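You operate a simulated robot arm through the tools that you are given. There is no shell and no other tool. Be economical: measure what you need, move in short steps, check, and stop when the job is done.

The job below is to be done with a simulated two-armed robot. You get a single attempt, and the scene is never put back.

TASK
Put the clear cup from the top of the fitting bench in the basin of the steel sink. Put the small dish marked "3" from the top of the carton table on top of the silver tin there and the small dish labelled "1" on the top of the charging bench. Open the lab bench door, put the green cloth on the upper shelf in the lab bench cupboard, then shut the door. Any order will do.

It is judged by the outcome, as a careful person would: the job done as asked, and still so three seconds after it is handed in. It fails if anything else is knocked over, pushed out of place, dropped, spilled or broken. Flat cloth is picked up by pressing the open fingertips on it (5 to 10 N) and closing them slowly along it; thin cloth reads only 2 to 8 mm in the jaws.

THE ROBOT
Two 6-joint arms with two-finger grippers on one trunk, on a base that drives. Base frame: it is fixed to the floor where the robot stands at the start and does not move with it; the origin is under the middle of the robot, x ahead of it, y to its left, z up. Lengths are in m, angles in rad, forces in N, time in s.
The left shoulder is at the start at [0.061, 0.143, 0.9], the right one opposite. With the tool pointing down near the work surface each hand reaches from about 0.26 to 0.5 m from the robot's upright axis, wherever it stands, measured 20 degrees to its own side. Places, roughly: basin of the steel sink (24x24 cm) [0.94, -0.86, 0.68]; green cloth [0.75, -1, 0.25]; lab bench door [-1.6, 1.5, 0.5]; small dish [-4.75, -3.5, 0.75]; tin [-4.75, -3.75, 0.75]; top of the charging bench [-5.4, -8.4, 0.8]; upper shelf in the lab bench cupboard [-1.7, 1.8, 0.5]. Payload 2.45 kg a hand.
The tool frame of a hand sits at the grasp point between the pads (the TCP): z along the fingers, y along the line on which they close. The tips reach 0.026 m beyond it. The gripper opens to 0.096 m. The gripper's body begins 0.069 m behind the TCP.
Orientation is told as [roll, pitch, yaw] about the base's x, y, z axes, in that order, counted from this pose: with the fingers straight down and closing along the base's y, the tool's x points along the base's -x, its y along +y and its z along -z.

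THE INTERFACE
- The arms move only by the tool apply_moves. It takes "left_increments", "right_increments" or both (then of equal length, played together; a hand with none holds still); each is one flat list of numbers, 7 for each row, row after row: the shift along the tool's x, y, z in m, then the turn, a rotation vector about the tool's x, y, z in rad, then the finger opening in m, from 0 to 0.096. In form: [tx, ty, tz, wx, wy, wz, jaw, tx, ty, tz, wx, wy, wz, jaw, ...]. A call has 1 to 12 rows; each row shifts and turns the commanded pose from where the row before left it, along the tool's axes as they then stand. A row lasts 0.2 s, in which the tool goes at most 0.05 m and 0.15 rad; a call with a longer step from one row to the next is refused whole, and so is a gripper value outside its range. Where a pose cannot be reached the arm comes as near as it can. A force on the tool above 40 N (or 10 N above the force at the start of the call, whichever is more), or a blocked arm, ends the call early, and 0.2 s more pass. The fingers move at their own pace and stop on an object; they squeeze with about 39 N. The grip force told is the motor's: it shows also when the fingers shut on nothing. Time passes only in rows, and 0.2 s behind the last, so rows that do not move let the fingers close. The reply holds the time, the measured pose of the TCP, the force on the tool along the base axes, the opening and the grip force, in the units named above and with some noise, with the torque about the TCP (base axes, N m) and any sound that the robot's microphone picked up, and new pictures: "views" is both (left out), scene, wrist or none (wrist: the cameras of the hands that moved).
- Cameras (640 x 400 px; columns grow to the right, rows downward): "scene" is now at [0.1398, -0.033, 1.5134]; the picture's right is [-0.38, -0.93, 0.00], its down [-0.62, 0.25, -0.74] and it looks along [0.69, -0.28, -0.67] (base axes); focal length 248 px, centre (320, 200). "left" rides on the left gripper at [0.082, -0.003, -0.098] in its tool frame; the picture's right is [0.04, 1.00, 0.00], its down [-0.73, 0.03, -0.68] and it looks along [-0.68, 0.03, 0.73] (tool axes); focal length 256 px, centre (320, 200). "right" rides on the right gripper at [0.082, 0.003, -0.098] in its tool frame; the picture's right is [-0.04, 1.00, 0.00], its down [-0.73, -0.03, -0.68] and it looks along [-0.68, -0.03, 0.73] (tool axes); focal length 256 px, centre (320, 200). There is no depth. A picture from a camera that has moved, and an enlarged one, comes with that camera's place and axes in the base frame and with its lens.
- raise_lower(by): slides the trunk up (or, below 0, down) by that many m; the arms and the scene camera ride with it, the base frame stays. It gives what a move gives, with no picture.
- drive_base(legs): drives the robot by 1 to 6 legs, each [ahead, turn to the left] in m and rad, along the robot's own axes; the way and the turn of a leg run together, so that a leg with both is an arc; at most 1.5 m and 3.142 rad a leg. The arms and the cameras ride along, it lands a little off, and it stops where it bumps. It gives what a move gives, and a new picture of the scene camera.
- pan_tilt(pan, tilt): turns the head with the scene camera to pan (to the left, within 1.501 rad either way) and tilt (down, from -0.506 to 1.204), counted from straight ahead of the robot. It gives what a move gives, and a new picture of the scene camera.
- enlarge(camera, box): a new picture of the part [left, top, right, bottom] of that camera's present view, enlarged. No time passes.
- sign_off(): hands the job in; it is judged then, once.

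Go step by step. Nothing tells you exact positions but the pictures and the camera data: compare them with the known pose of the tool, close in by small moves and look again before you grip or let go. The budget is 165 turns and 260 pictures, counting those below and the enlarged ones. Unless the task says otherwise, let go and move clear before handing in, and close with one line.

The tools are called by a JSON object that holds its "fn" and its "kwargs". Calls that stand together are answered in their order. apply_moves: Moves the arms, as the interface text tells. Its arguments: {"type":"object","properties":{"left_increments":{"type":"array","items":{"type":"number"}},"right_increments":{"type":"array","items":{"type":"number"}},"views":{"type":"string","enum":["both","scene","wrist","none"]}},"required":[]} The other tools are called the same way: raise_lower (by) slides the trunk up or down; drive_base (legs) drives the base; pan_tilt (pan, tilt) turns the head that bears the scene camera; enlarge (camera, box) takes an enlarged picture of a part of a camera's view; sign_off () hands the job in.

At the start:

```text
t: 0.0
left_tool_pos: [0.4383, 0.0107, 1.0949]
left_tool_rot: [-0.001, -0.001, 0.001]
left_ft_force: [-1.0, 0.6, -0.4]
left_moment: [0.01, -0.01, -0.02]
left_finger_gap: 0.0958
left_finger_force: 0.0
right_tool_pos: [0.4626, -0.3453, 1.1447]
right_tool_rot: [0.0, 0.0, -0.001]
right_ft_force: [-0.4, 0.4, 0.4]
right_moment: [0.01, -0.01, 0.01]
right_finger_gap: 0.0962
right_finger_force: 0.1
trunk travel left (down, up): [-0.525, 0.065]
robot x, y, heading: [-0.001, -0.0018, -0.0]
head pan, tilt: [-0.387, 0.737]
```

scene: 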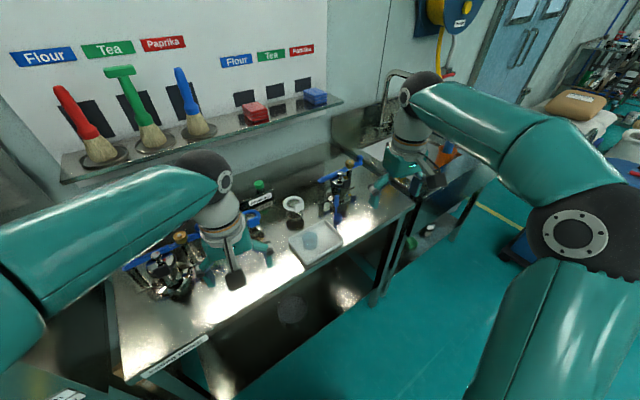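
right: 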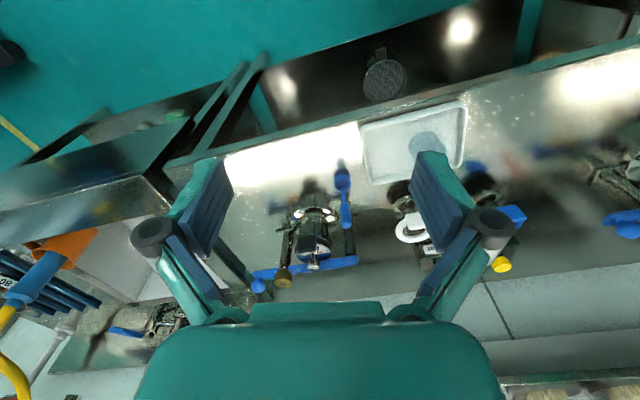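
left: 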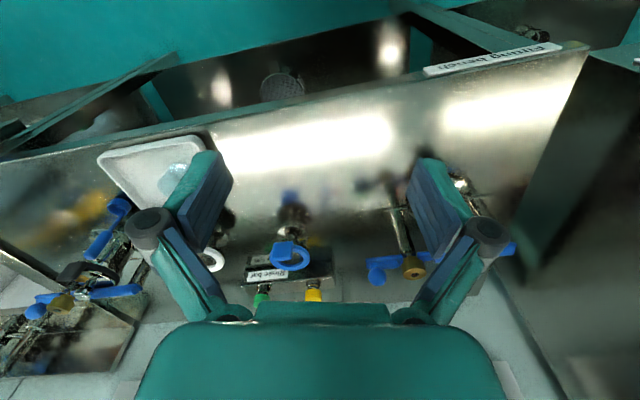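

The fitting bench is in front of me, with a clear, bluish cup that seems to stand on a white tray; the sink is to the right. I'll take a closer look.

{"fn": "enlarge", "kwargs": {"camera": "scene", "box": [230, 160, 390, 280]}}

{"fn": "enlarge", "kwargs": {"camera": "right", "box": [340, 80, 540, 220]}}

{"fn": "enlarge", "kwargs": {"camera": "scene", "box": [340, 60, 500, 260]}}

```text
3.33 times, centred on (310, 220) of scene
camera zoom: at [0.1398, -0.033, 1.5134], right [-0.38, -0.93, 0.0], down [-0.62, 0.25, -0.74], along [0.69, -0.28, -0.67], focal length 826 px, centre (353, 133)
```

zoom: 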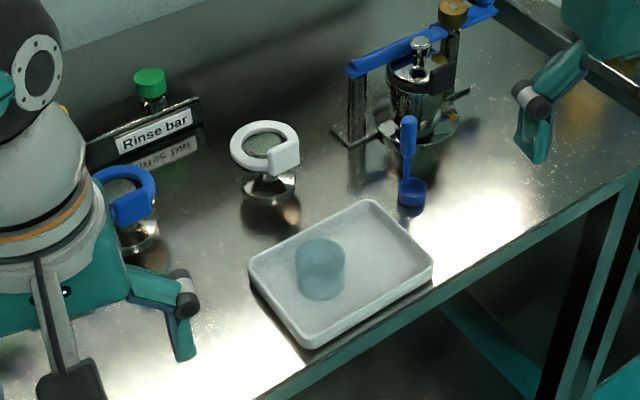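

```text
2.86 times, centred on (440, 150) of right
camera zoom: at [0.3811, -0.3427, 1.2434], right [0.04, 1.0, 0.0], down [0.73, -0.03, 0.68], along [0.68, -0.03, -0.73], focal length 731 px, centre (-23, 343)
```

zoom: 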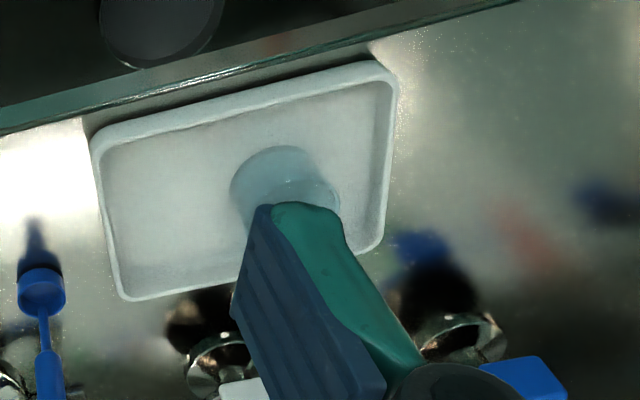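

```text
2.00 times, centred on (420, 160) of scene
camera zoom: at [0.1398, -0.033, 1.5134], right [-0.38, -0.93, 0.0], down [-0.62, 0.25, -0.74], along [0.69, -0.28, -0.67], focal length 495 px, centre (120, 280)
```

zoom: 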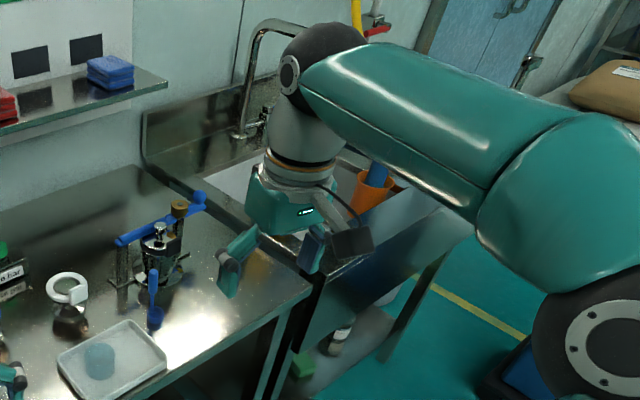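

The cup stands on a tray at about [0.595, -0.185, 0.88], out of reach from here. I'll tuck the left hand up and back, then drive 0.2 m closer.

{"fn": "apply_moves", "kwargs": {"left_increments": [0.03, 0, -0.04, 0, 0, 0, 0.09, 0.03, 0, -0.04, 0, 0, 0, 0.05, 0.03, 0, -0.02, 0, 0, 0, 0.03], "right_increments": [0.03, 0, -0.01, 0, 0, 0, 0.096, 0.03, 0, 0, 0, 0, 0, 0.096, 0.03, 0, 0, 0, 0, 0, 0.096], "views": "none"}}

{"fn": "drive_base", "kwargs": {"legs": [[0.2, 0.0]]}}

```text
t: 0.8
left_tool_pos: [0.3459, 0.0089, 1.1966]
left_tool_rot: [-0.002, -0.003, 0.0]
left_ft_force: [-0.8, 0.5, 0.3]
left_moment: [-0.02, -0.05, 0.0]
left_finger_gap: 0.0299
left_finger_force: 0.1
right_tool_pos: [0.3707, -0.3462, 1.1567]
right_tool_rot: [0.001, -0.004, 0.0]
right_ft_force: [-0.7, 0.3, 0.4]
right_moment: [-0.02, -0.06, -0.01]
right_finger_gap: 0.0959
right_finger_force: 0.1
trunk travel left (down, up): [-0.525, 0.065]
robot x, y, heading: [-0.0006, 0.0002, -0.002]
head pan, tilt: [-0.387, 0.737]
```

```text
t: 2.4
left_tool_pos: [0.5352, 0.0097, 1.1951]
left_tool_rot: [-0.002, 0.0, 0.003]
left_ft_force: [0.2, 0.2, 0.4]
left_moment: [-0.04, 0.01, -0.01]
left_finger_gap: 0.0297
left_finger_force: 0.0
right_tool_pos: [0.5621, -0.3457, 1.1549]
right_tool_rot: [0.001, 0.001, 0.004]
right_ft_force: [0.3, 0.5, -0.2]
right_moment: [0.07, 0.02, -0.03]
right_finger_gap: 0.0958
right_finger_force: 0.0
trunk travel left (down, up): [-0.525, 0.065]
robot x, y, heading: [0.1852, -0.0038, 0.01]
head pan, tilt: [-0.387, 0.737]
camera scene: at [0.3256, -0.0334, 1.5136], right [-0.36, -0.93, 0.0], down [-0.63, 0.24, -0.74], along [0.69, -0.27, -0.67], focal length 248 px, centre (320, 200)
```

scene: 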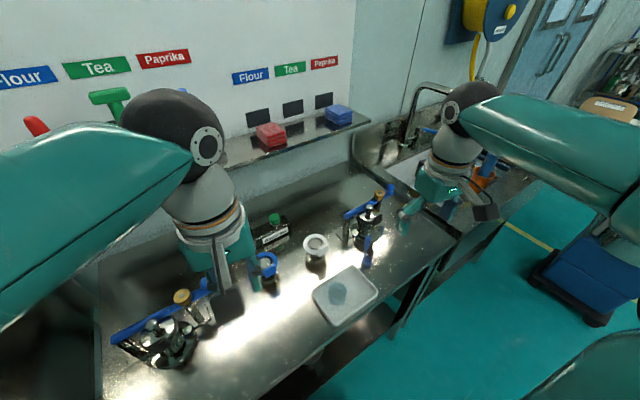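

Cup reconfirmed near [0.60, -0.19]. I'll bring the right hand above it and look.

{"fn": "apply_moves", "kwargs": {"right_increments": [-0.01, 0.04, 0.02, 0, 0, 0, 0.096, -0.01, 0.04, 0.02, 0, 0, 0, 0.096, -0.01, 0.04, 0.02, 0, 0, 0, 0.096, -0.01, 0.036, 0.02, 0, 0, 0, 0.096], "views": "both"}}

{"fn": "enlarge", "kwargs": {"camera": "scene", "box": [240, 200, 440, 340]}}

```text
t: 3.4
left_tool_pos: [0.5364, 0.0104, 1.1957]
left_tool_rot: [-0.002, 0.0, 0.003]
left_ft_force: [0.9, 0.5, 0.5]
left_moment: [0.01, 0.01, -0.01]
left_finger_gap: 0.0297
left_finger_force: 0.1
right_tool_pos: [0.6051, -0.1879, 1.0758]
right_tool_rot: [0.0, 0.001, 0.004]
right_ft_force: [-0.3, 0.2, 0.9]
right_moment: [-0.03, -0.01, 0.01]
right_finger_gap: 0.0959
right_finger_force: 0.0
trunk travel left (down, up): [-0.525, 0.065]
robot x, y, heading: [0.1886, -0.0021, 0.012]
head pan, tilt: [-0.387, 0.737]
camera scene: at [0.3272, -0.0317, 1.5135], right [-0.36, -0.93, 0.0], down [-0.63, 0.24, -0.74], along [0.69, -0.27, -0.67], focal length 248 px, centre (320, 200)
camera right: at [0.5229, -0.185, 1.1745], right [0.04, 1.0, 0.0], down [0.73, -0.03, 0.68], along [0.68, -0.03, -0.74], focal length 256 px, centre (320, 200)
```

scene: 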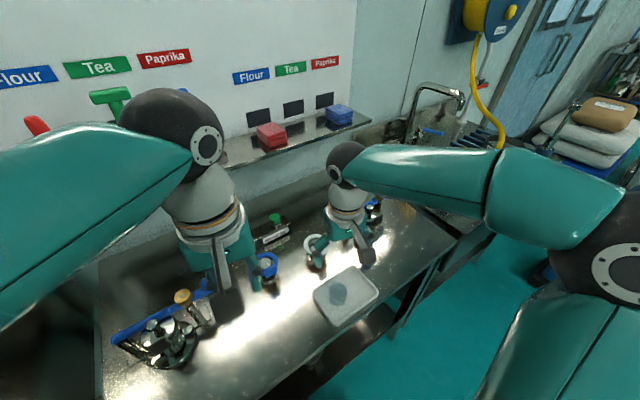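
right: 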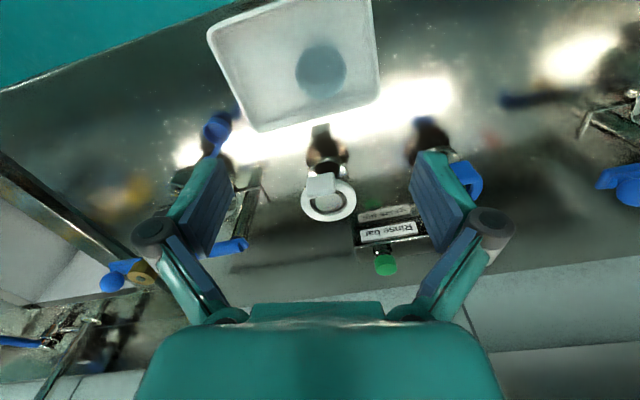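

```text
2.86 times, centred on (340, 270) of scene
camera zoom: at [0.3272, -0.0317, 1.5135], right [-0.36, -0.93, 0.0], down [-0.63, 0.24, -0.74], along [0.69, -0.27, -0.67], focal length 708 px, centre (263, 0)
```

zoom: 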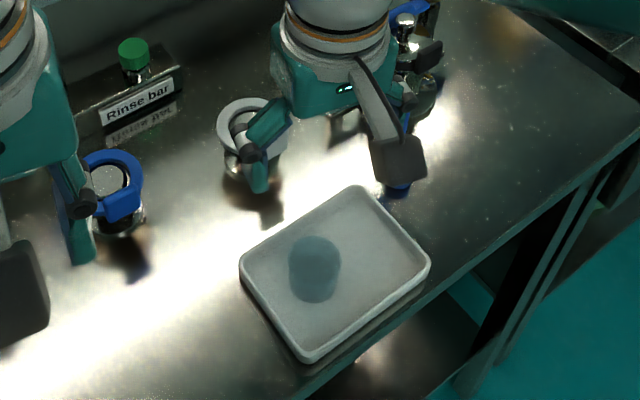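

Cup centre triangulates to about [0.601, -0.189, 0.90], the flask behind it is 0.13 m further. I'll descend and check before closing.

{"fn": "apply_moves", "kwargs": {"right_increments": [0.002, 0, 0.045, 0, 0, 0, 0.096, 0.002, 0, 0.045, 0, 0, 0, 0.096, 0, 0, 0.04, 0, 0, 0, 0.096], "views": "both"}}

{"fn": "enlarge", "kwargs": {"camera": "scene", "box": [280, 220, 400, 340]}}

```text
t: 4.2
left_tool_pos: [0.5361, 0.011, 1.1961]
left_tool_rot: [-0.002, 0.003, 0.004]
left_ft_force: [-0.4, -0.3, -0.8]
left_moment: [0.04, 0.03, -0.02]
left_finger_gap: 0.0298
left_finger_force: 0.0
right_tool_pos: [0.5993, -0.1891, 0.9445]
right_tool_rot: [0.0, 0.001, 0.004]
right_ft_force: [-0.2, 0.5, 0.8]
right_moment: [-0.03, 0.01, -0.03]
right_finger_gap: 0.0958
right_finger_force: 0.0
trunk travel left (down, up): [-0.525, 0.065]
robot x, y, heading: [0.187, 0.0006, 0.016]
head pan, tilt: [-0.387, 0.737]
camera scene: at [0.3277, -0.0323, 1.5134], right [-0.36, -0.93, 0.0], down [-0.63, 0.24, -0.74], along [0.69, -0.27, -0.67], focal length 248 px, centre (320, 200)
camera right: at [0.5181, -0.1857, 1.0432], right [0.04, 1.0, 0.0], down [0.73, -0.03, 0.68], along [0.68, -0.02, -0.73], focal length 256 px, centre (320, 200)
```

scene: 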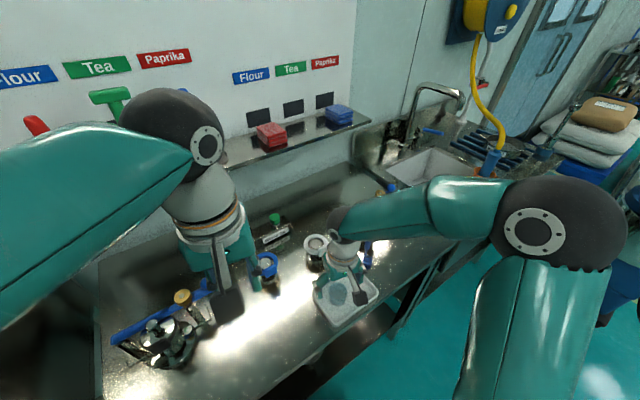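
right: 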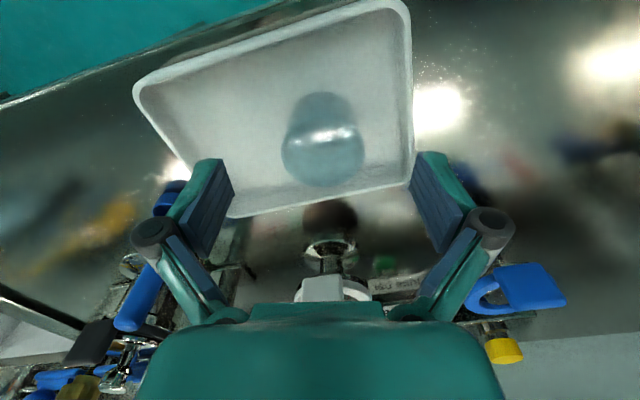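

```text
3.33 times, centred on (340, 280) of scene
camera zoom: at [0.3277, -0.0323, 1.5134], right [-0.36, -0.93, 0.0], down [-0.63, 0.24, -0.74], along [0.69, -0.27, -0.67], focal length 826 px, centre (253, -67)
```

zoom: 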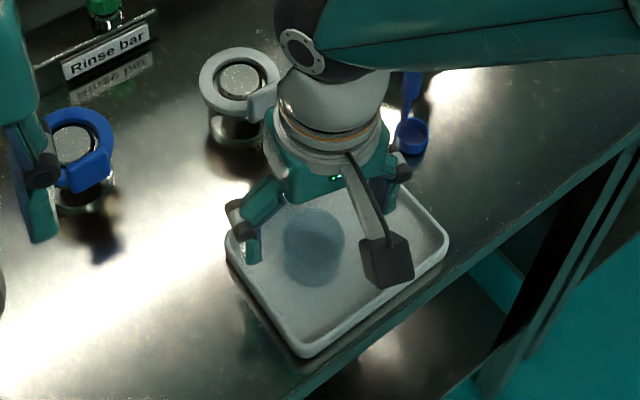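

The left finger would come down on the tray wall at full opening, so I'll narrow to 0.072 m and lower to mid-cup height, then close.

{"fn": "apply_moves", "kwargs": {"right_increments": [0.001, 0.003, 0, 0, 0, 0, 0.072, 0, 0, 0, 0, 0, 0, 0.072, 0, 0, 0.02, 0, 0, 0, 0.072, 0, 0, 0.013, 0, 0, 0, 0.072], "views": "wrist"}}

```text
t: 5.2
left_tool_pos: [0.5362, 0.0115, 1.1955]
left_tool_rot: [-0.001, 0.0, 0.005]
left_ft_force: [0.5, -0.2, 0.4]
left_moment: [0.01, 0.02, 0.0]
left_finger_gap: 0.0301
left_finger_force: 0.1
right_tool_pos: [0.5972, -0.1848, 0.9127]
right_tool_rot: [0.0, 0.001, 0.003]
right_ft_force: [0.1, -0.5, 0.0]
right_moment: [0.02, 0.02, 0.03]
right_finger_gap: 0.0723
right_finger_force: 0.0
trunk travel left (down, up): [-0.525, 0.065]
robot x, y, heading: [0.1859, 0.0009, 0.016]
head pan, tilt: [-0.387, 0.737]
camera right: at [0.515, -0.1826, 1.0111], right [0.04, 1.0, 0.0], down [0.73, -0.03, 0.68], along [0.68, -0.02, -0.74], focal length 256 px, centre (320, 200)
```

right: 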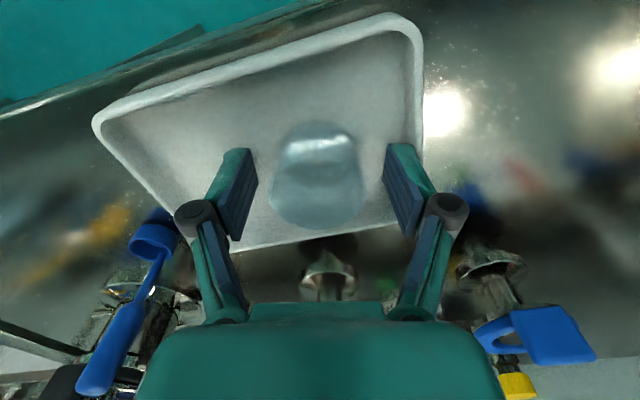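

Fingers straddle the cup with the rim near the TCP level. I'll close on it.

{"fn": "apply_moves", "kwargs": {"right_increments": [0, 0, 0.004, 0, 0, 0, 0.06, 0, 0, 0, 0, 0, 0, 0.05, 0, 0, 0, 0, 0, 0, 0.04, 0, 0, 0, 0, 0, 0, 0.035, 0, 0, 0, 0, 0, 0, 0.035], "views": "wrist"}}

```text
t: 6.4
left_tool_pos: [0.5354, 0.0119, 1.1958]
left_tool_rot: [-0.002, 0.001, 0.002]
left_ft_force: [0.2, -0.2, 0.4]
left_moment: [0.02, 0.01, 0.0]
left_finger_gap: 0.0299
left_finger_force: 0.1
right_tool_pos: [0.5975, -0.1852, 0.9081]
right_tool_rot: [0.0, -0.001, 0.003]
right_ft_force: [1.1, -1.7, 4.2]
right_moment: [-0.13, 0.0, -0.02]
right_finger_gap: 0.0466
right_finger_force: 39.4
trunk travel left (down, up): [-0.525, 0.065]
robot x, y, heading: [0.1872, 0.0049, 0.014]
head pan, tilt: [-0.387, 0.737]
camera right: at [0.5151, -0.1824, 1.0075], right [0.04, 1.0, 0.0], down [0.73, -0.03, 0.68], along [0.68, -0.02, -0.73], focal length 256 px, centre (320, 200)
```

right: 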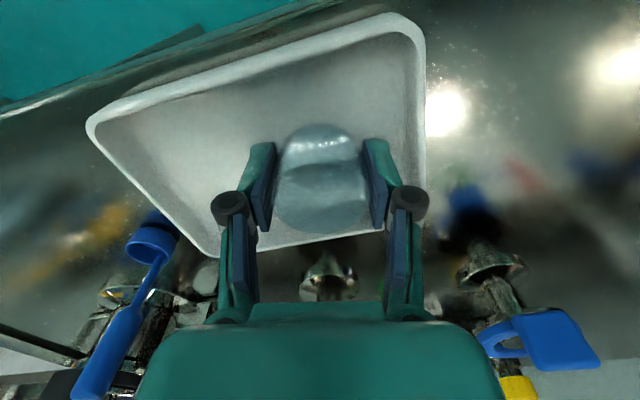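

The cup is gripped (0.047 m). Lifting straight up.

{"fn": "apply_moves", "kwargs": {"right_increments": [0, 0, -0.02, 0, 0, 0, 0.035, 0, 0, -0.04, 0, 0, 0, 0.035, 0, 0, -0.05, 0, 0, 0, 0.035, 0, 0, -0.05, 0, 0, 0, 0.035, 0, 0, -0.05, 0, 0, 0, 0.035, 0.03, -0.03, 0, 0, 0, 0, 0.035, 0.03, -0.03, 0, 0, 0, 0, 0.035, 0.03, -0.03, 0, 0, 0, 0, 0.035], "views": "wrist"}}

{"fn": "pan_tilt", "kwargs": {"pan": -0.75, "tilt": 0.6}}

```text
t: 8.2
left_tool_pos: [0.5351, 0.0097, 1.197]
left_tool_rot: [-0.001, 0.0, 0.001]
left_ft_force: [0.1, 0.4, 0.4]
left_moment: [-0.01, 0.0, 0.0]
left_finger_gap: 0.0299
left_finger_force: 0.1
right_tool_pos: [0.5051, -0.2762, 1.1186]
right_tool_rot: [0.001, 0.001, 0.004]
right_ft_force: [0.0, -0.4, -1.4]
right_moment: [0.0, 0.0, -0.01]
right_finger_gap: 0.0465
right_finger_force: 39.0
trunk travel left (down, up): [-0.525, 0.065]
robot x, y, heading: [0.1865, -0.0016, 0.017]
head pan, tilt: [-0.387, 0.737]
camera right: at [0.4227, -0.2744, 1.218], right [0.04, 1.0, 0.0], down [0.73, -0.03, 0.68], along [0.68, -0.02, -0.73], focal length 256 px, centre (320, 200)
```

right: 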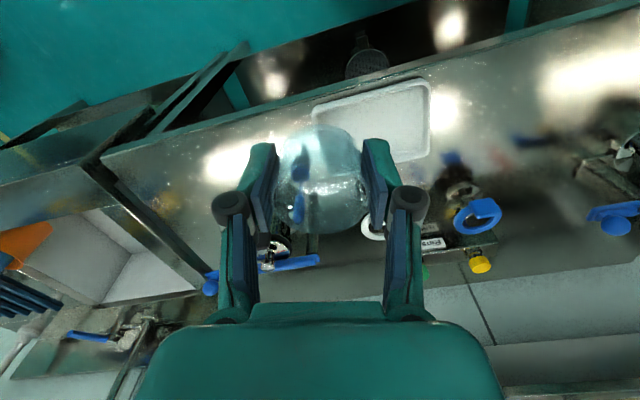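

```text
t: 9.0
left_tool_pos: [0.5351, 0.0105, 1.1955]
left_tool_rot: [-0.001, -0.001, 0.004]
left_ft_force: [0.2, 0.9, 0.2]
left_moment: [-0.03, -0.02, -0.01]
left_finger_gap: 0.0299
left_finger_force: 0.1
right_tool_pos: [0.507, -0.2763, 1.1194]
right_tool_rot: [0.001, -0.002, 0.003]
right_ft_force: [-0.3, 1.1, -0.5]
right_moment: [-0.01, -0.03, 0.0]
right_finger_gap: 0.047
right_finger_force: 39.5
trunk travel left (down, up): [-0.525, 0.065]
robot x, y, heading: [0.1888, -0.0016, 0.017]
head pan, tilt: [-0.75, 0.6]
camera scene: at [0.3143, -0.0612, 1.5252], right [-0.67, -0.74, 0.0], down [-0.42, 0.38, -0.83], along [0.61, -0.55, -0.56], focal length 248 px, centre (320, 200)
```

scene: 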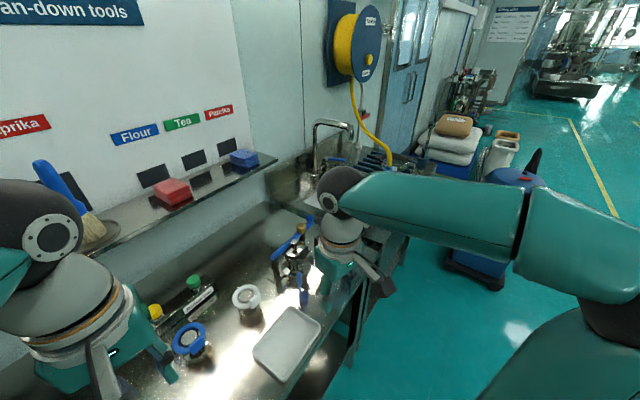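

The cup is held. The sink basin is ahead-right; I'll back off, turn right and drive to a stand-off in front of the sink, then face it.

{"fn": "drive_base", "kwargs": {"legs": [[-0.25, 0.0], [0.0, -1.25], [0.78, 0.0], [0.0, 1.42]]}}

{"fn": "pan_tilt", "kwargs": {"pan": -0.3, "tilt": 0.8}}

```text
t: 14.3
left_tool_pos: [0.0621, -0.3354, 1.1963]
left_tool_rot: [0.001, 0.003, -1.231]
left_ft_force: [-1.2, -0.2, -0.2]
left_moment: [0.03, -0.09, -0.02]
left_finger_gap: 0.0298
left_finger_force: 0.1
right_tool_pos: [-0.2177, -0.4026, 1.1187]
right_tool_rot: [0.002, 0.002, -1.233]
right_ft_force: [-1.2, -1.1, -1.4]
right_moment: [0.04, -0.07, 0.02]
right_finger_gap: 0.0466
right_finger_force: 39.1
trunk travel left (down, up): [-0.525, 0.065]
robot x, y, heading: [-0.027, 0.0045, -1.218]
head pan, tilt: [-0.75, 0.6]
stopped in leg 2: the robot was blocked; the commanded pose is now the measured one
camera scene: at [-0.0448, -0.1381, 1.5249], right [-0.92, 0.39, 0.0], down [0.22, 0.52, -0.82], along [-0.32, -0.76, -0.57], focal length 248 px, centre (320, 200)
```

scene: 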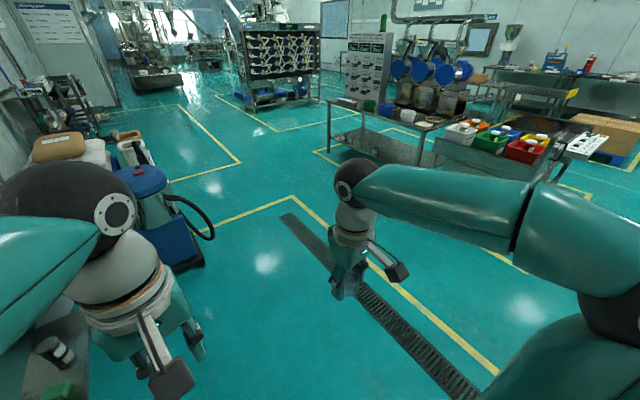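

```text
t: 15.2
left_tool_pos: [0.064, -0.3345, 1.1975]
left_tool_rot: [-0.003, 0.002, -1.232]
left_ft_force: [0.0, -0.6, 0.4]
left_moment: [0.04, -0.01, 0.0]
left_finger_gap: 0.0299
left_finger_force: 0.0
right_tool_pos: [-0.2172, -0.401, 1.1198]
right_tool_rot: [0.001, 0.001, -1.232]
right_ft_force: [0.5, -0.4, 0.4]
right_moment: [-0.01, 0.0, 0.01]
right_finger_gap: 0.0464
right_finger_force: 39.2
trunk travel left (down, up): [-0.525, 0.065]
robot x, y, heading: [-0.0309, 0.0035, -1.221]
head pan, tilt: [-0.3, 0.799]
camera scene: at [-0.0033, -0.1357, 1.5083], right [-1.0, -0.05, 0.0], down [-0.04, 0.72, -0.7], along [0.04, -0.7, -0.72], focal length 248 px, centre (320, 200)
```

scene: 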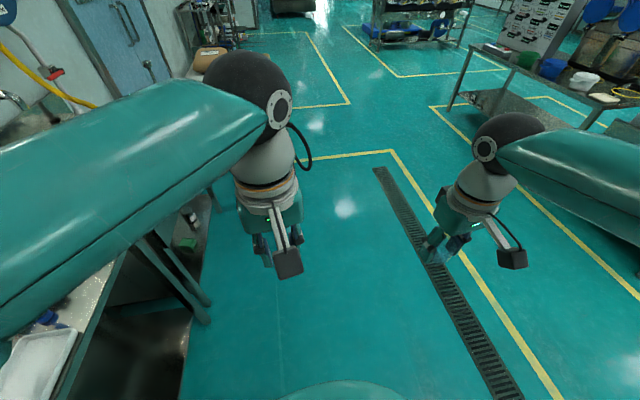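

The turn was blocked just short of done. I'll look left to see what the robot touched before moving on.

{"fn": "pan_tilt", "kwargs": {"pan": 1.2, "tilt": 0.6}}

{"fn": "pan_tilt", "kwargs": {"pan": 0.5, "tilt": 0.9}}

```text
t: 16.8
left_tool_pos: [0.0625, -0.3352, 1.1969]
left_tool_rot: [-0.001, 0.002, -1.232]
left_ft_force: [-0.1, 0.2, 1.4]
left_moment: [-0.03, 0.01, -0.02]
left_finger_gap: 0.03
left_finger_force: 0.1
right_tool_pos: [-0.2163, -0.4012, 1.1201]
right_tool_rot: [0.002, 0.001, -1.232]
right_ft_force: [0.3, 0.0, 0.5]
right_moment: [-0.03, 0.01, 0.03]
right_finger_gap: 0.0465
right_finger_force: 38.2
trunk travel left (down, up): [-0.525, 0.065]
robot x, y, heading: [-0.0282, 0.004, -1.218]
head pan, tilt: [1.201, 0.6]
camera scene: at [0.081, -0.0567, 1.5251], right [-0.02, -1.0, 0.0], down [-0.56, 0.01, -0.82], along [0.82, -0.02, -0.57], focal length 248 px, centre (320, 200)
```

scene: 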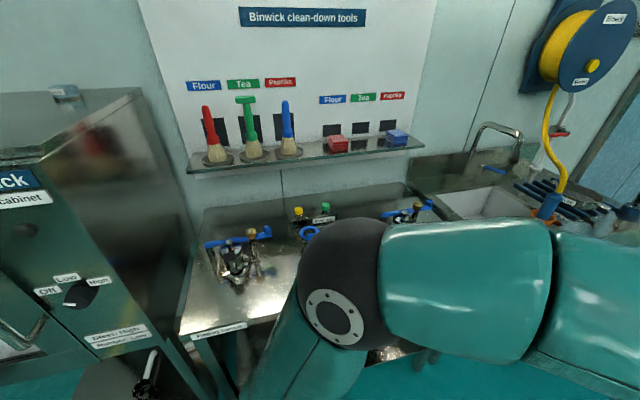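

```text
t: 17.9
left_tool_pos: [0.0635, -0.3352, 1.1963]
left_tool_rot: [-0.002, 0.001, -1.231]
left_ft_force: [-0.3, -0.3, 0.1]
left_moment: [-0.02, 0.01, -0.03]
left_finger_gap: 0.0299
left_finger_force: 0.1
right_tool_pos: [-0.2166, -0.4014, 1.1208]
right_tool_rot: [0.002, 0.001, -1.231]
right_ft_force: [-1.0, 0.2, 0.2]
right_moment: [-0.01, 0.0, 0.0]
right_finger_gap: 0.0466
right_finger_force: 39.2
trunk travel left (down, up): [-0.525, 0.065]
robot x, y, heading: [-0.0305, -0.0001, -1.216]
head pan, tilt: [0.499, 0.901]
camera scene: at [0.0494, -0.1047, 1.5004], right [-0.66, -0.75, 0.0], down [-0.59, 0.52, -0.62], along [0.47, -0.41, -0.78], focal length 248 px, centre (320, 200)
```

scene: 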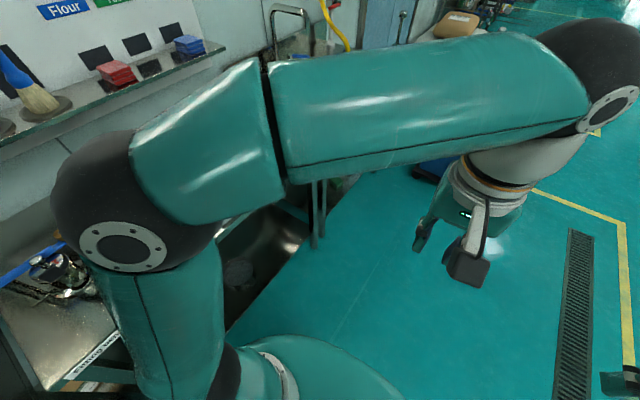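

Nothing looks disturbed; likely the base or elbow grazed something nearby. I'll arc away, further from the bench, and go in steps.

{"fn": "drive_base", "kwargs": {"legs": [[0.3, -0.3], [0.45, -0.1]]}}

```text
t: 22.3
left_tool_pos: [-0.0111, -1.091, 1.1967]
left_tool_rot: [-0.001, 0.001, -1.626]
left_ft_force: [0.0, -0.2, -0.4]
left_moment: [-0.01, -0.03, 0.03]
left_finger_gap: 0.0299
left_finger_force: 0.0
right_tool_pos: [-0.2964, -1.043, 1.1197]
right_tool_rot: [0.002, 0.001, -1.627]
right_ft_force: [-0.9, 1.1, -1.6]
right_moment: [0.02, 0.03, 0.02]
right_finger_gap: 0.0466
right_finger_force: 39.0
trunk travel left (down, up): [-0.525, 0.065]
robot x, y, heading: [0.0317, -0.7449, -1.617]
head pan, tilt: [0.499, 0.901]
camera scene: at [0.0659, -0.8717, 1.5004], right [-0.9, -0.44, 0.0], down [-0.34, 0.7, -0.62], along [0.27, -0.56, -0.78], focal length 248 px, centre (320, 200)
```

scene: 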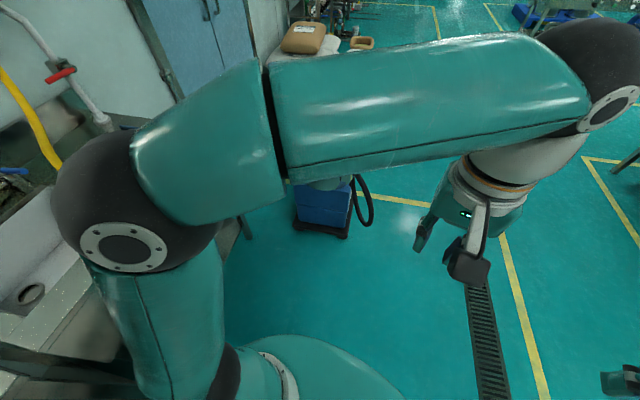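

Clear. Turning to face the sink and looking down at it.

{"fn": "drive_base", "kwargs": {"legs": [[0.0, 1.8]]}}

{"fn": "pan_tilt", "kwargs": {"pan": -0.2, "tilt": 0.7}}

```text
t: 26.2
left_tool_pos: [0.3702, -0.8505, 1.1982]
left_tool_rot: [-0.004, 0.004, -0.247]
left_ft_force: [-0.4, -0.4, 0.2]
left_moment: [-0.07, 0.03, 0.0]
left_finger_gap: 0.0299
left_finger_force: 0.0
right_tool_pos: [0.2704, -1.1231, 1.1209]
right_tool_rot: [-0.003, 0.001, -0.245]
right_ft_force: [-0.4, 0.2, -0.8]
right_moment: [-0.04, 0.0, 0.03]
right_finger_gap: 0.0463
right_finger_force: 39.3
trunk travel left (down, up): [-0.525, 0.065]
robot x, y, heading: [0.026, -0.7785, -0.219]
head pan, tilt: [0.499, 0.901]
stopped in leg 1: the robot was blocked; the commanded pose is now the measured one
camera scene: at [0.1596, -0.77, 1.5002], right [0.28, -0.96, 0.0], down [-0.75, -0.22, -0.62], along [0.6, 0.17, -0.79], focal length 248 px, centre (320, 200)
```

scene: 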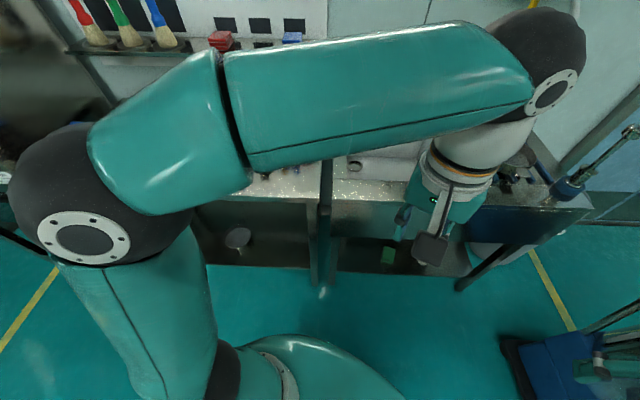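

```text
t: 27.3
left_tool_pos: [0.3684, -0.8531, 1.1975]
left_tool_rot: [-0.002, 0.003, -0.249]
left_ft_force: [-0.1, -0.6, 0.9]
left_moment: [-0.01, 0.02, 0.01]
left_finger_gap: 0.0302
left_finger_force: 0.1
right_tool_pos: [0.2698, -1.1233, 1.12]
right_tool_rot: [-0.001, 0.001, -0.243]
right_ft_force: [-1.2, -0.6, 0.1]
right_moment: [-0.01, 0.01, -0.01]
right_finger_gap: 0.0467
right_finger_force: 38.9
trunk travel left (down, up): [-0.525, 0.065]
robot x, y, heading: [0.0282, -0.7791, -0.218]
head pan, tilt: [-0.201, 0.7]
camera scene: at [0.1632, -0.8282, 1.5165], right [-0.41, -0.91, 0.0], down [-0.59, 0.26, -0.76], along [0.7, -0.31, -0.64], focal length 248 px, centre (320, 200)
```

scene: 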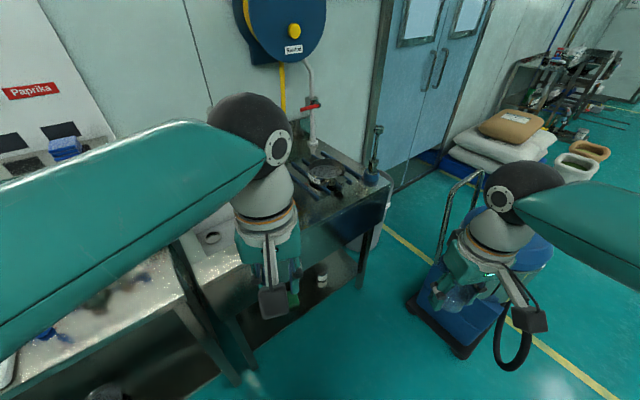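

Blocked again mid-turn, so something around the base or an arm is touching. I'll look down on both sides.

{"fn": "pan_tilt", "kwargs": {"pan": 1.5, "tilt": 0.8}}

{"fn": "pan_tilt", "kwargs": {"pan": -1.5, "tilt": 0.8}}

```text
t: 29.0
left_tool_pos: [0.3691, -0.8529, 1.1969]
left_tool_rot: [-0.002, 0.003, -0.248]
left_ft_force: [0.0, 0.7, -0.3]
left_moment: [-0.02, 0.03, -0.01]
left_finger_gap: 0.0299
left_finger_force: 0.1
right_tool_pos: [0.2701, -1.1246, 1.1202]
right_tool_rot: [0.0, 0.001, -0.244]
right_ft_force: [-0.9, 0.5, 0.4]
right_moment: [0.01, 0.01, 0.04]
right_finger_gap: 0.0467
right_finger_force: 38.5
trunk travel left (down, up): [-0.525, 0.065]
robot x, y, heading: [0.0269, -0.7814, -0.22]
head pan, tilt: [1.499, 0.799]
camera scene: at [0.1088, -0.7164, 1.5083], right [0.96, -0.29, 0.0], down [-0.21, -0.69, -0.7], along [0.2, 0.67, -0.72], focal length 248 px, centre (320, 200)
```

scene: 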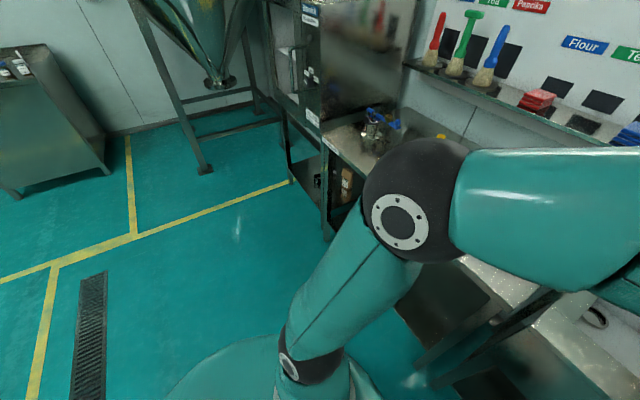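

```text
t: 31.6
left_tool_pos: [0.3681, -0.8534, 1.1968]
left_tool_rot: [-0.001, 0.001, -0.248]
left_ft_force: [-0.2, 0.9, 0.5]
left_moment: [0.0, -0.02, 0.0]
left_finger_gap: 0.0302
left_finger_force: 0.0
right_tool_pos: [0.2703, -1.1232, 1.1224]
right_tool_rot: [-0.001, 0.002, -0.244]
right_ft_force: [0.4, 0.4, -0.4]
right_moment: [-0.02, 0.04, 0.03]
right_finger_gap: 0.0466
right_finger_force: 38.9
trunk travel left (down, up): [-0.525, 0.065]
robot x, y, heading: [0.0256, -0.7779, -0.216]
head pan, tilt: [-1.499, 0.799]
camera scene: at [0.0739, -0.8735, 1.5083], right [-0.99, 0.15, 0.0], down [0.1, 0.71, -0.7], along [-0.1, -0.69, -0.72], focal length 248 px, centre (320, 200)
```

scene: 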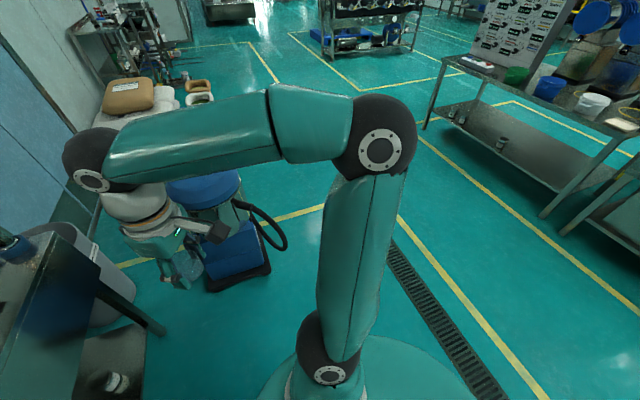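

There is nothing around the base, so I'll retry the turn in a smaller step.

{"fn": "drive_base", "kwargs": {"legs": [[0.0, 0.4]]}}

{"fn": "pan_tilt", "kwargs": {"pan": -0.2, "tilt": 0.75}}

```text
t: 33.4
left_tool_pos: [0.3706, -0.7149, 1.1977]
left_tool_rot: [-0.002, 0.002, 0.15]
left_ft_force: [0.4, -0.8, -0.4]
left_moment: [-0.02, 0.01, 0.04]
left_finger_gap: 0.0301
left_finger_force: 0.1
right_tool_pos: [0.3849, -1.0018, 1.1211]
right_tool_rot: [0.0, 0.001, 0.153]
right_ft_force: [-0.4, 0.6, -1.3]
right_moment: [0.03, 0.02, 0.03]
right_finger_gap: 0.0466
right_finger_force: 39.1
trunk travel left (down, up): [-0.525, 0.065]
robot x, y, heading: [0.0295, -0.7856, 0.181]
head pan, tilt: [-1.499, 0.799]
camera scene: at [0.109, -0.8586, 1.5083], right [-0.97, -0.25, 0.0], down [-0.18, 0.69, -0.7], along [0.17, -0.68, -0.72], focal length 248 px, centre (320, 200)
```

scene: 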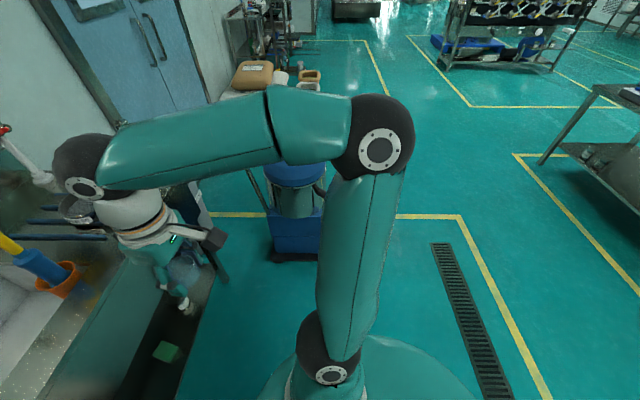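

```text
t: 34.8
left_tool_pos: [0.3713, -0.7146, 1.1993]
left_tool_rot: [-0.002, 0.001, 0.15]
left_ft_force: [-0.3, 0.1, 0.6]
left_moment: [0.0, -0.01, -0.03]
left_finger_gap: 0.0302
left_finger_force: 0.1
right_tool_pos: [0.3848, -1.0023, 1.1209]
right_tool_rot: [0.0, 0.001, 0.151]
right_ft_force: [-0.5, -0.1, -0.2]
right_moment: [-0.01, 0.06, -0.02]
right_finger_gap: 0.0467
right_finger_force: 39.3
trunk travel left (down, up): [-0.525, 0.065]
robot x, y, heading: [0.0211, -0.7919, 0.178]
head pan, tilt: [-0.201, 0.75]
camera scene: at [0.1719, -0.7828, 1.5123], right [-0.02, -1.0, 0.0], down [-0.68, 0.02, -0.73], along [0.73, -0.02, -0.68], focal length 248 px, centre (320, 200)
```

scene: 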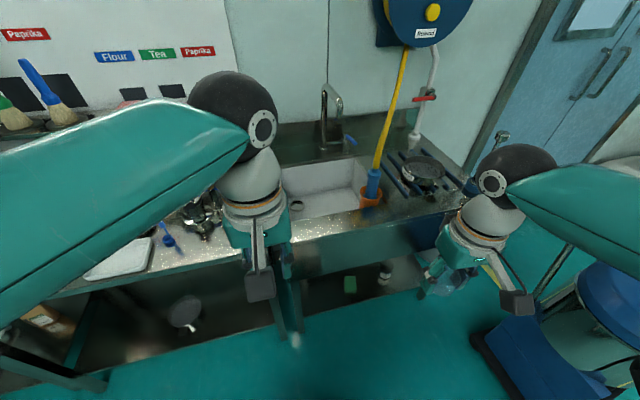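

The sink is in view: basin just ahead, with an orange cup holding a brush at its right edge. I'll approach 0.3 m.

{"fn": "drive_base", "kwargs": {"legs": [[0.3, 0.0]]}}

{"fn": "enlarge", "kwargs": {"camera": "right", "box": [0, 0, 640, 400]}}

```text
t: 36.9
left_tool_pos: [0.6646, -0.6629, 1.1976]
left_tool_rot: [-0.002, 0.003, 0.15]
left_ft_force: [0.5, 1.0, -0.2]
left_moment: [-0.02, 0.04, 0.01]
left_finger_gap: 0.0302
left_finger_force: 0.1
right_tool_pos: [0.6768, -0.9493, 1.1209]
right_tool_rot: [0.001, 0.001, 0.15]
right_ft_force: [0.3, 1.0, -1.2]
right_moment: [0.02, 0.05, -0.01]
right_finger_gap: 0.0468
right_finger_force: 38.9
trunk travel left (down, up): [-0.525, 0.065]
robot x, y, heading: [0.3198, -0.7349, 0.175]
head pan, tilt: [-0.201, 0.75]
camera scene: at [0.4658, -0.7304, 1.5121], right [-0.03, -1.0, 0.0], down [-0.68, 0.02, -0.73], along [0.73, -0.02, -0.68], focal length 248 px, centre (320, 200)
```

scene: 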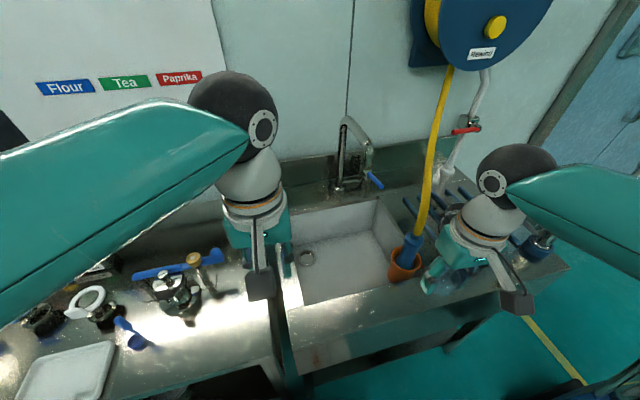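

```text
1.00 times, centred on (320, 200) of right (not enlarged: the box is as wide or as high as the picture)
camera zoom: at [0.5962, -0.96, 1.2199], right [-0.11, 0.99, 0.0], down [0.73, 0.08, 0.68], along [0.67, 0.07, -0.74], focal length 256 px, centre (320, 200)
```

zoom: 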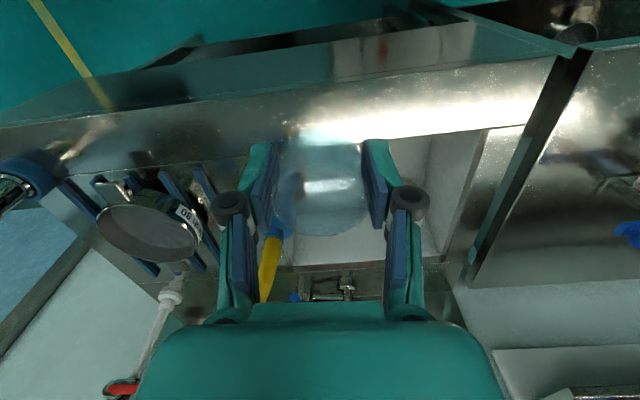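

The basin's floor centre sits left of the orange cup. I'll move the right hand left first, then forward over the basin at height, and look.

{"fn": "apply_moves", "kwargs": {"right_increments": [0, 0.035, 0, 0, 0, 0, 0.035, 0, 0.035, 0, 0, 0, 0, 0.035, -0.04, 0, 0, 0, 0, 0, 0.035, -0.045, 0, 0, 0, 0, 0, 0.035, -0.045, 0, 0, 0, 0, 0, 0.035, -0.045, 0, 0, 0, 0, 0, 0.035, -0.04, 0, 0, 0, 0, 0, 0.035, -0.04, 0, 0, 0, 0, 0, 0.035]}}

```text
t: 38.7
left_tool_pos: [0.6657, -0.6616, 1.1974]
left_tool_rot: [0.001, 0.004, 0.148]
left_ft_force: [0.1, -0.2, 0.1]
left_moment: [-0.03, 0.02, 0.01]
left_finger_gap: 0.0299
left_finger_force: 0.0
right_tool_pos: [0.9199, -0.8446, 1.1211]
right_tool_rot: [0.0, 0.008, 0.15]
right_ft_force: [-0.2, 0.6, -0.4]
right_moment: [-0.02, 0.03, -0.01]
right_finger_gap: 0.0466
right_finger_force: 39.5
trunk travel left (down, up): [-0.525, 0.065]
robot x, y, heading: [0.3196, -0.738, 0.175]
head pan, tilt: [-0.201, 0.75]
camera scene: at [0.4668, -0.73, 1.5119], right [-0.03, -1.0, 0.0], down [-0.68, 0.02, -0.73], along [0.73, -0.02, -0.68], focal length 248 px, centre (320, 200)
camera right: at [0.8392, -0.8529, 1.2202], right [-0.11, 0.99, 0.0], down [0.73, 0.08, 0.68], along [0.67, 0.07, -0.74], focal length 256 px, centre (320, 200)
```

scene: 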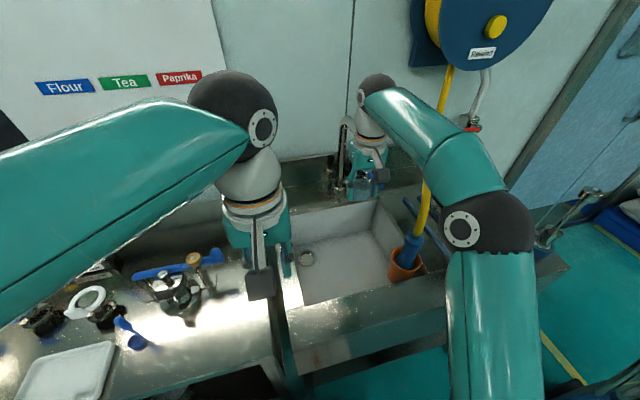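
right: 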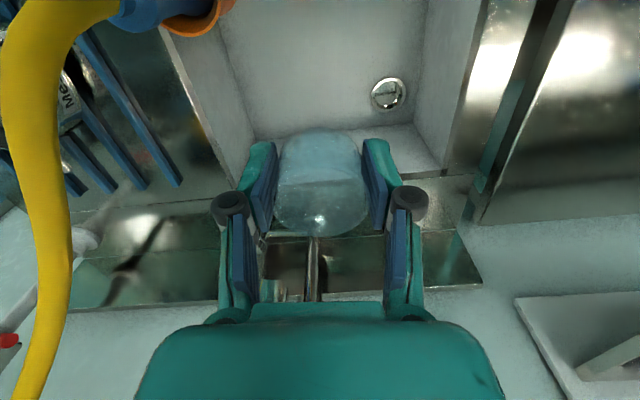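

Directly over the basin floor, and clear of the hose and orange cup. Descending to just above the floor.

{"fn": "apply_moves", "kwargs": {"right_increments": [0, 0.012, 0.04, 0, 0, 0, 0.035, -0.005, 0, 0.045, 0, 0, 0, 0.035, 0, 0, 0.045, 0, 0, 0, 0.035, 0, 0, 0.045, 0, 0, 0, 0.035, 0, 0, 0.045, 0, 0, 0, 0.035, 0, 0, 0.045, 0, 0, 0, 0.035, 0, 0, 0.045, 0, 0, 0, 0.035]}}

```text
t: 40.3
left_tool_pos: [0.6647, -0.6624, 1.1982]
left_tool_rot: [-0.001, 0.003, 0.148]
left_ft_force: [0.8, 0.1, 0.1]
left_moment: [0.0, -0.01, 0.01]
left_finger_gap: 0.03
left_finger_force: 0.1
right_tool_pos: [0.9194, -0.8302, 0.8113]
right_tool_rot: [0.001, 0.003, 0.151]
right_ft_force: [0.6, 0.1, -0.9]
right_moment: [0.02, -0.01, 0.01]
right_finger_gap: 0.0464
right_finger_force: 39.1
trunk travel left (down, up): [-0.525, 0.065]
robot x, y, heading: [0.3214, -0.7408, 0.174]
head pan, tilt: [-0.201, 0.75]
camera scene: at [0.4657, -0.7307, 1.5122], right [-0.03, -1.0, 0.0], down [-0.68, 0.02, -0.73], along [0.73, -0.02, -0.68], focal length 248 px, centre (320, 200)
camera right: at [0.8387, -0.8396, 0.9093], right [-0.11, 0.99, 0.0], down [0.73, 0.08, 0.68], along [0.67, 0.07, -0.74], focal length 256 px, centre (320, 200)
```

scene: 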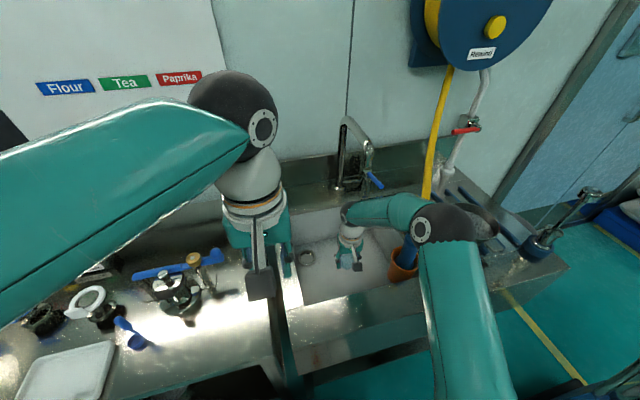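
right: 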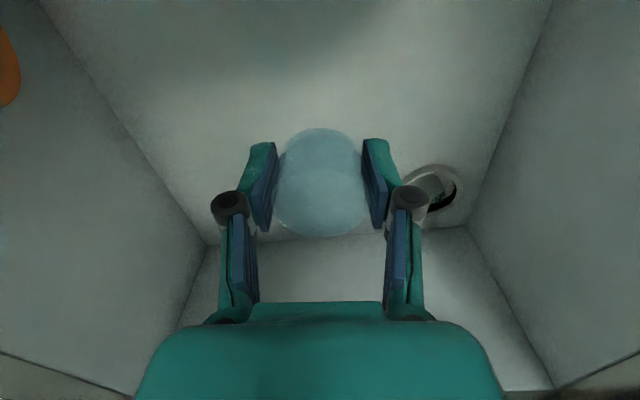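

The forearm stays clear of the nozzle so far. I'll continue down in small steps and look again.

{"fn": "apply_moves", "kwargs": {"right_increments": [0, 0.005, 0.03, 0, 0, 0, 0.035, 0, 0.005, 0.02, 0, 0, 0, 0.035, 0, 0, 0.015, 0, 0, 0, 0.035]}}

{"fn": "enlarge", "kwargs": {"camera": "scene", "box": [320, 160, 480, 300]}}

```text
t: 41.1
left_tool_pos: [0.6641, -0.6619, 1.1979]
left_tool_rot: [-0.001, 0.005, 0.149]
left_ft_force: [-0.3, -0.2, 0.1]
left_moment: [0.01, 0.01, 0.04]
left_finger_gap: 0.0298
left_finger_force: 0.0
right_tool_pos: [0.9201, -0.8205, 0.746]
right_tool_rot: [0.002, 0.002, 0.148]
right_ft_force: [0.1, 0.4, -1.1]
right_moment: [0.01, 0.01, -0.01]
right_finger_gap: 0.0465
right_finger_force: 39.0
trunk travel left (down, up): [-0.525, 0.065]
robot x, y, heading: [0.3185, -0.7361, 0.176]
head pan, tilt: [-0.201, 0.75]
camera scene: at [0.4654, -0.7306, 1.5122], right [-0.03, -1.0, 0.0], down [-0.68, 0.02, -0.73], along [0.73, -0.02, -0.68], focal length 248 px, centre (320, 200)
camera right: at [0.8378, -0.8296, 0.8448], right [-0.11, 0.99, 0.0], down [0.73, 0.08, 0.68], along [0.67, 0.07, -0.74], focal length 256 px, centre (320, 200)
```

scene: 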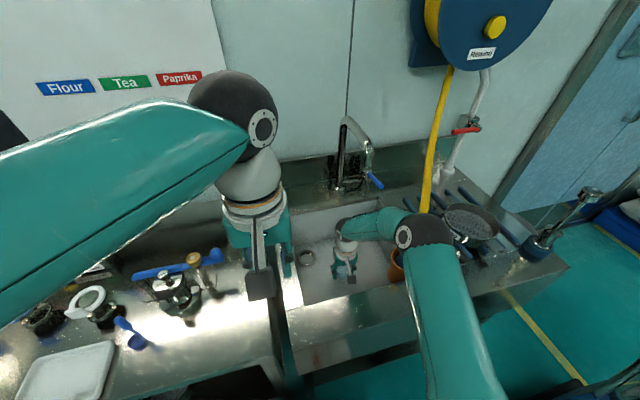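
right: 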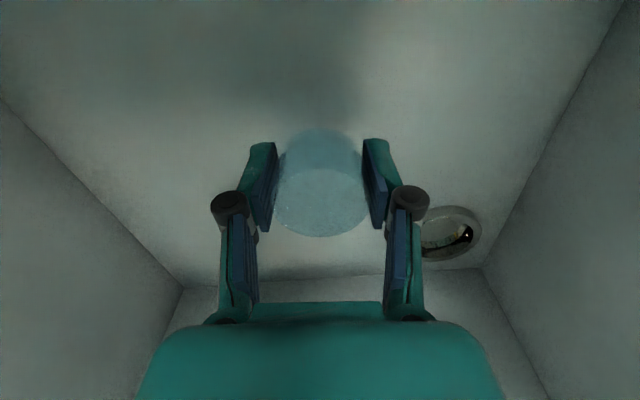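

```text
2.86 times, centred on (400, 230) of scene
camera zoom: at [0.4654, -0.7306, 1.5122], right [-0.03, -1.0, 0.0], down [-0.68, 0.02, -0.73], along [0.73, -0.02, -0.68], focal length 708 px, centre (91, 114)
```

zoom: 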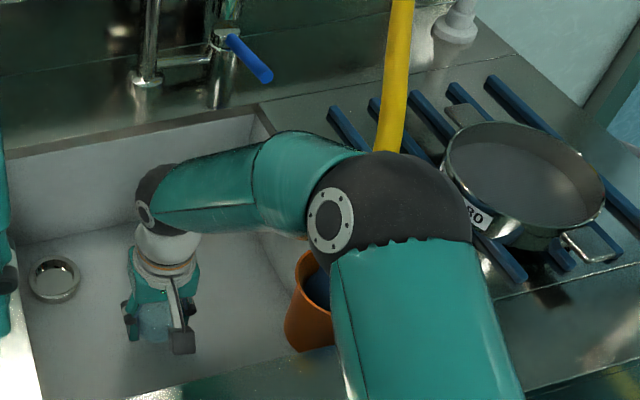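

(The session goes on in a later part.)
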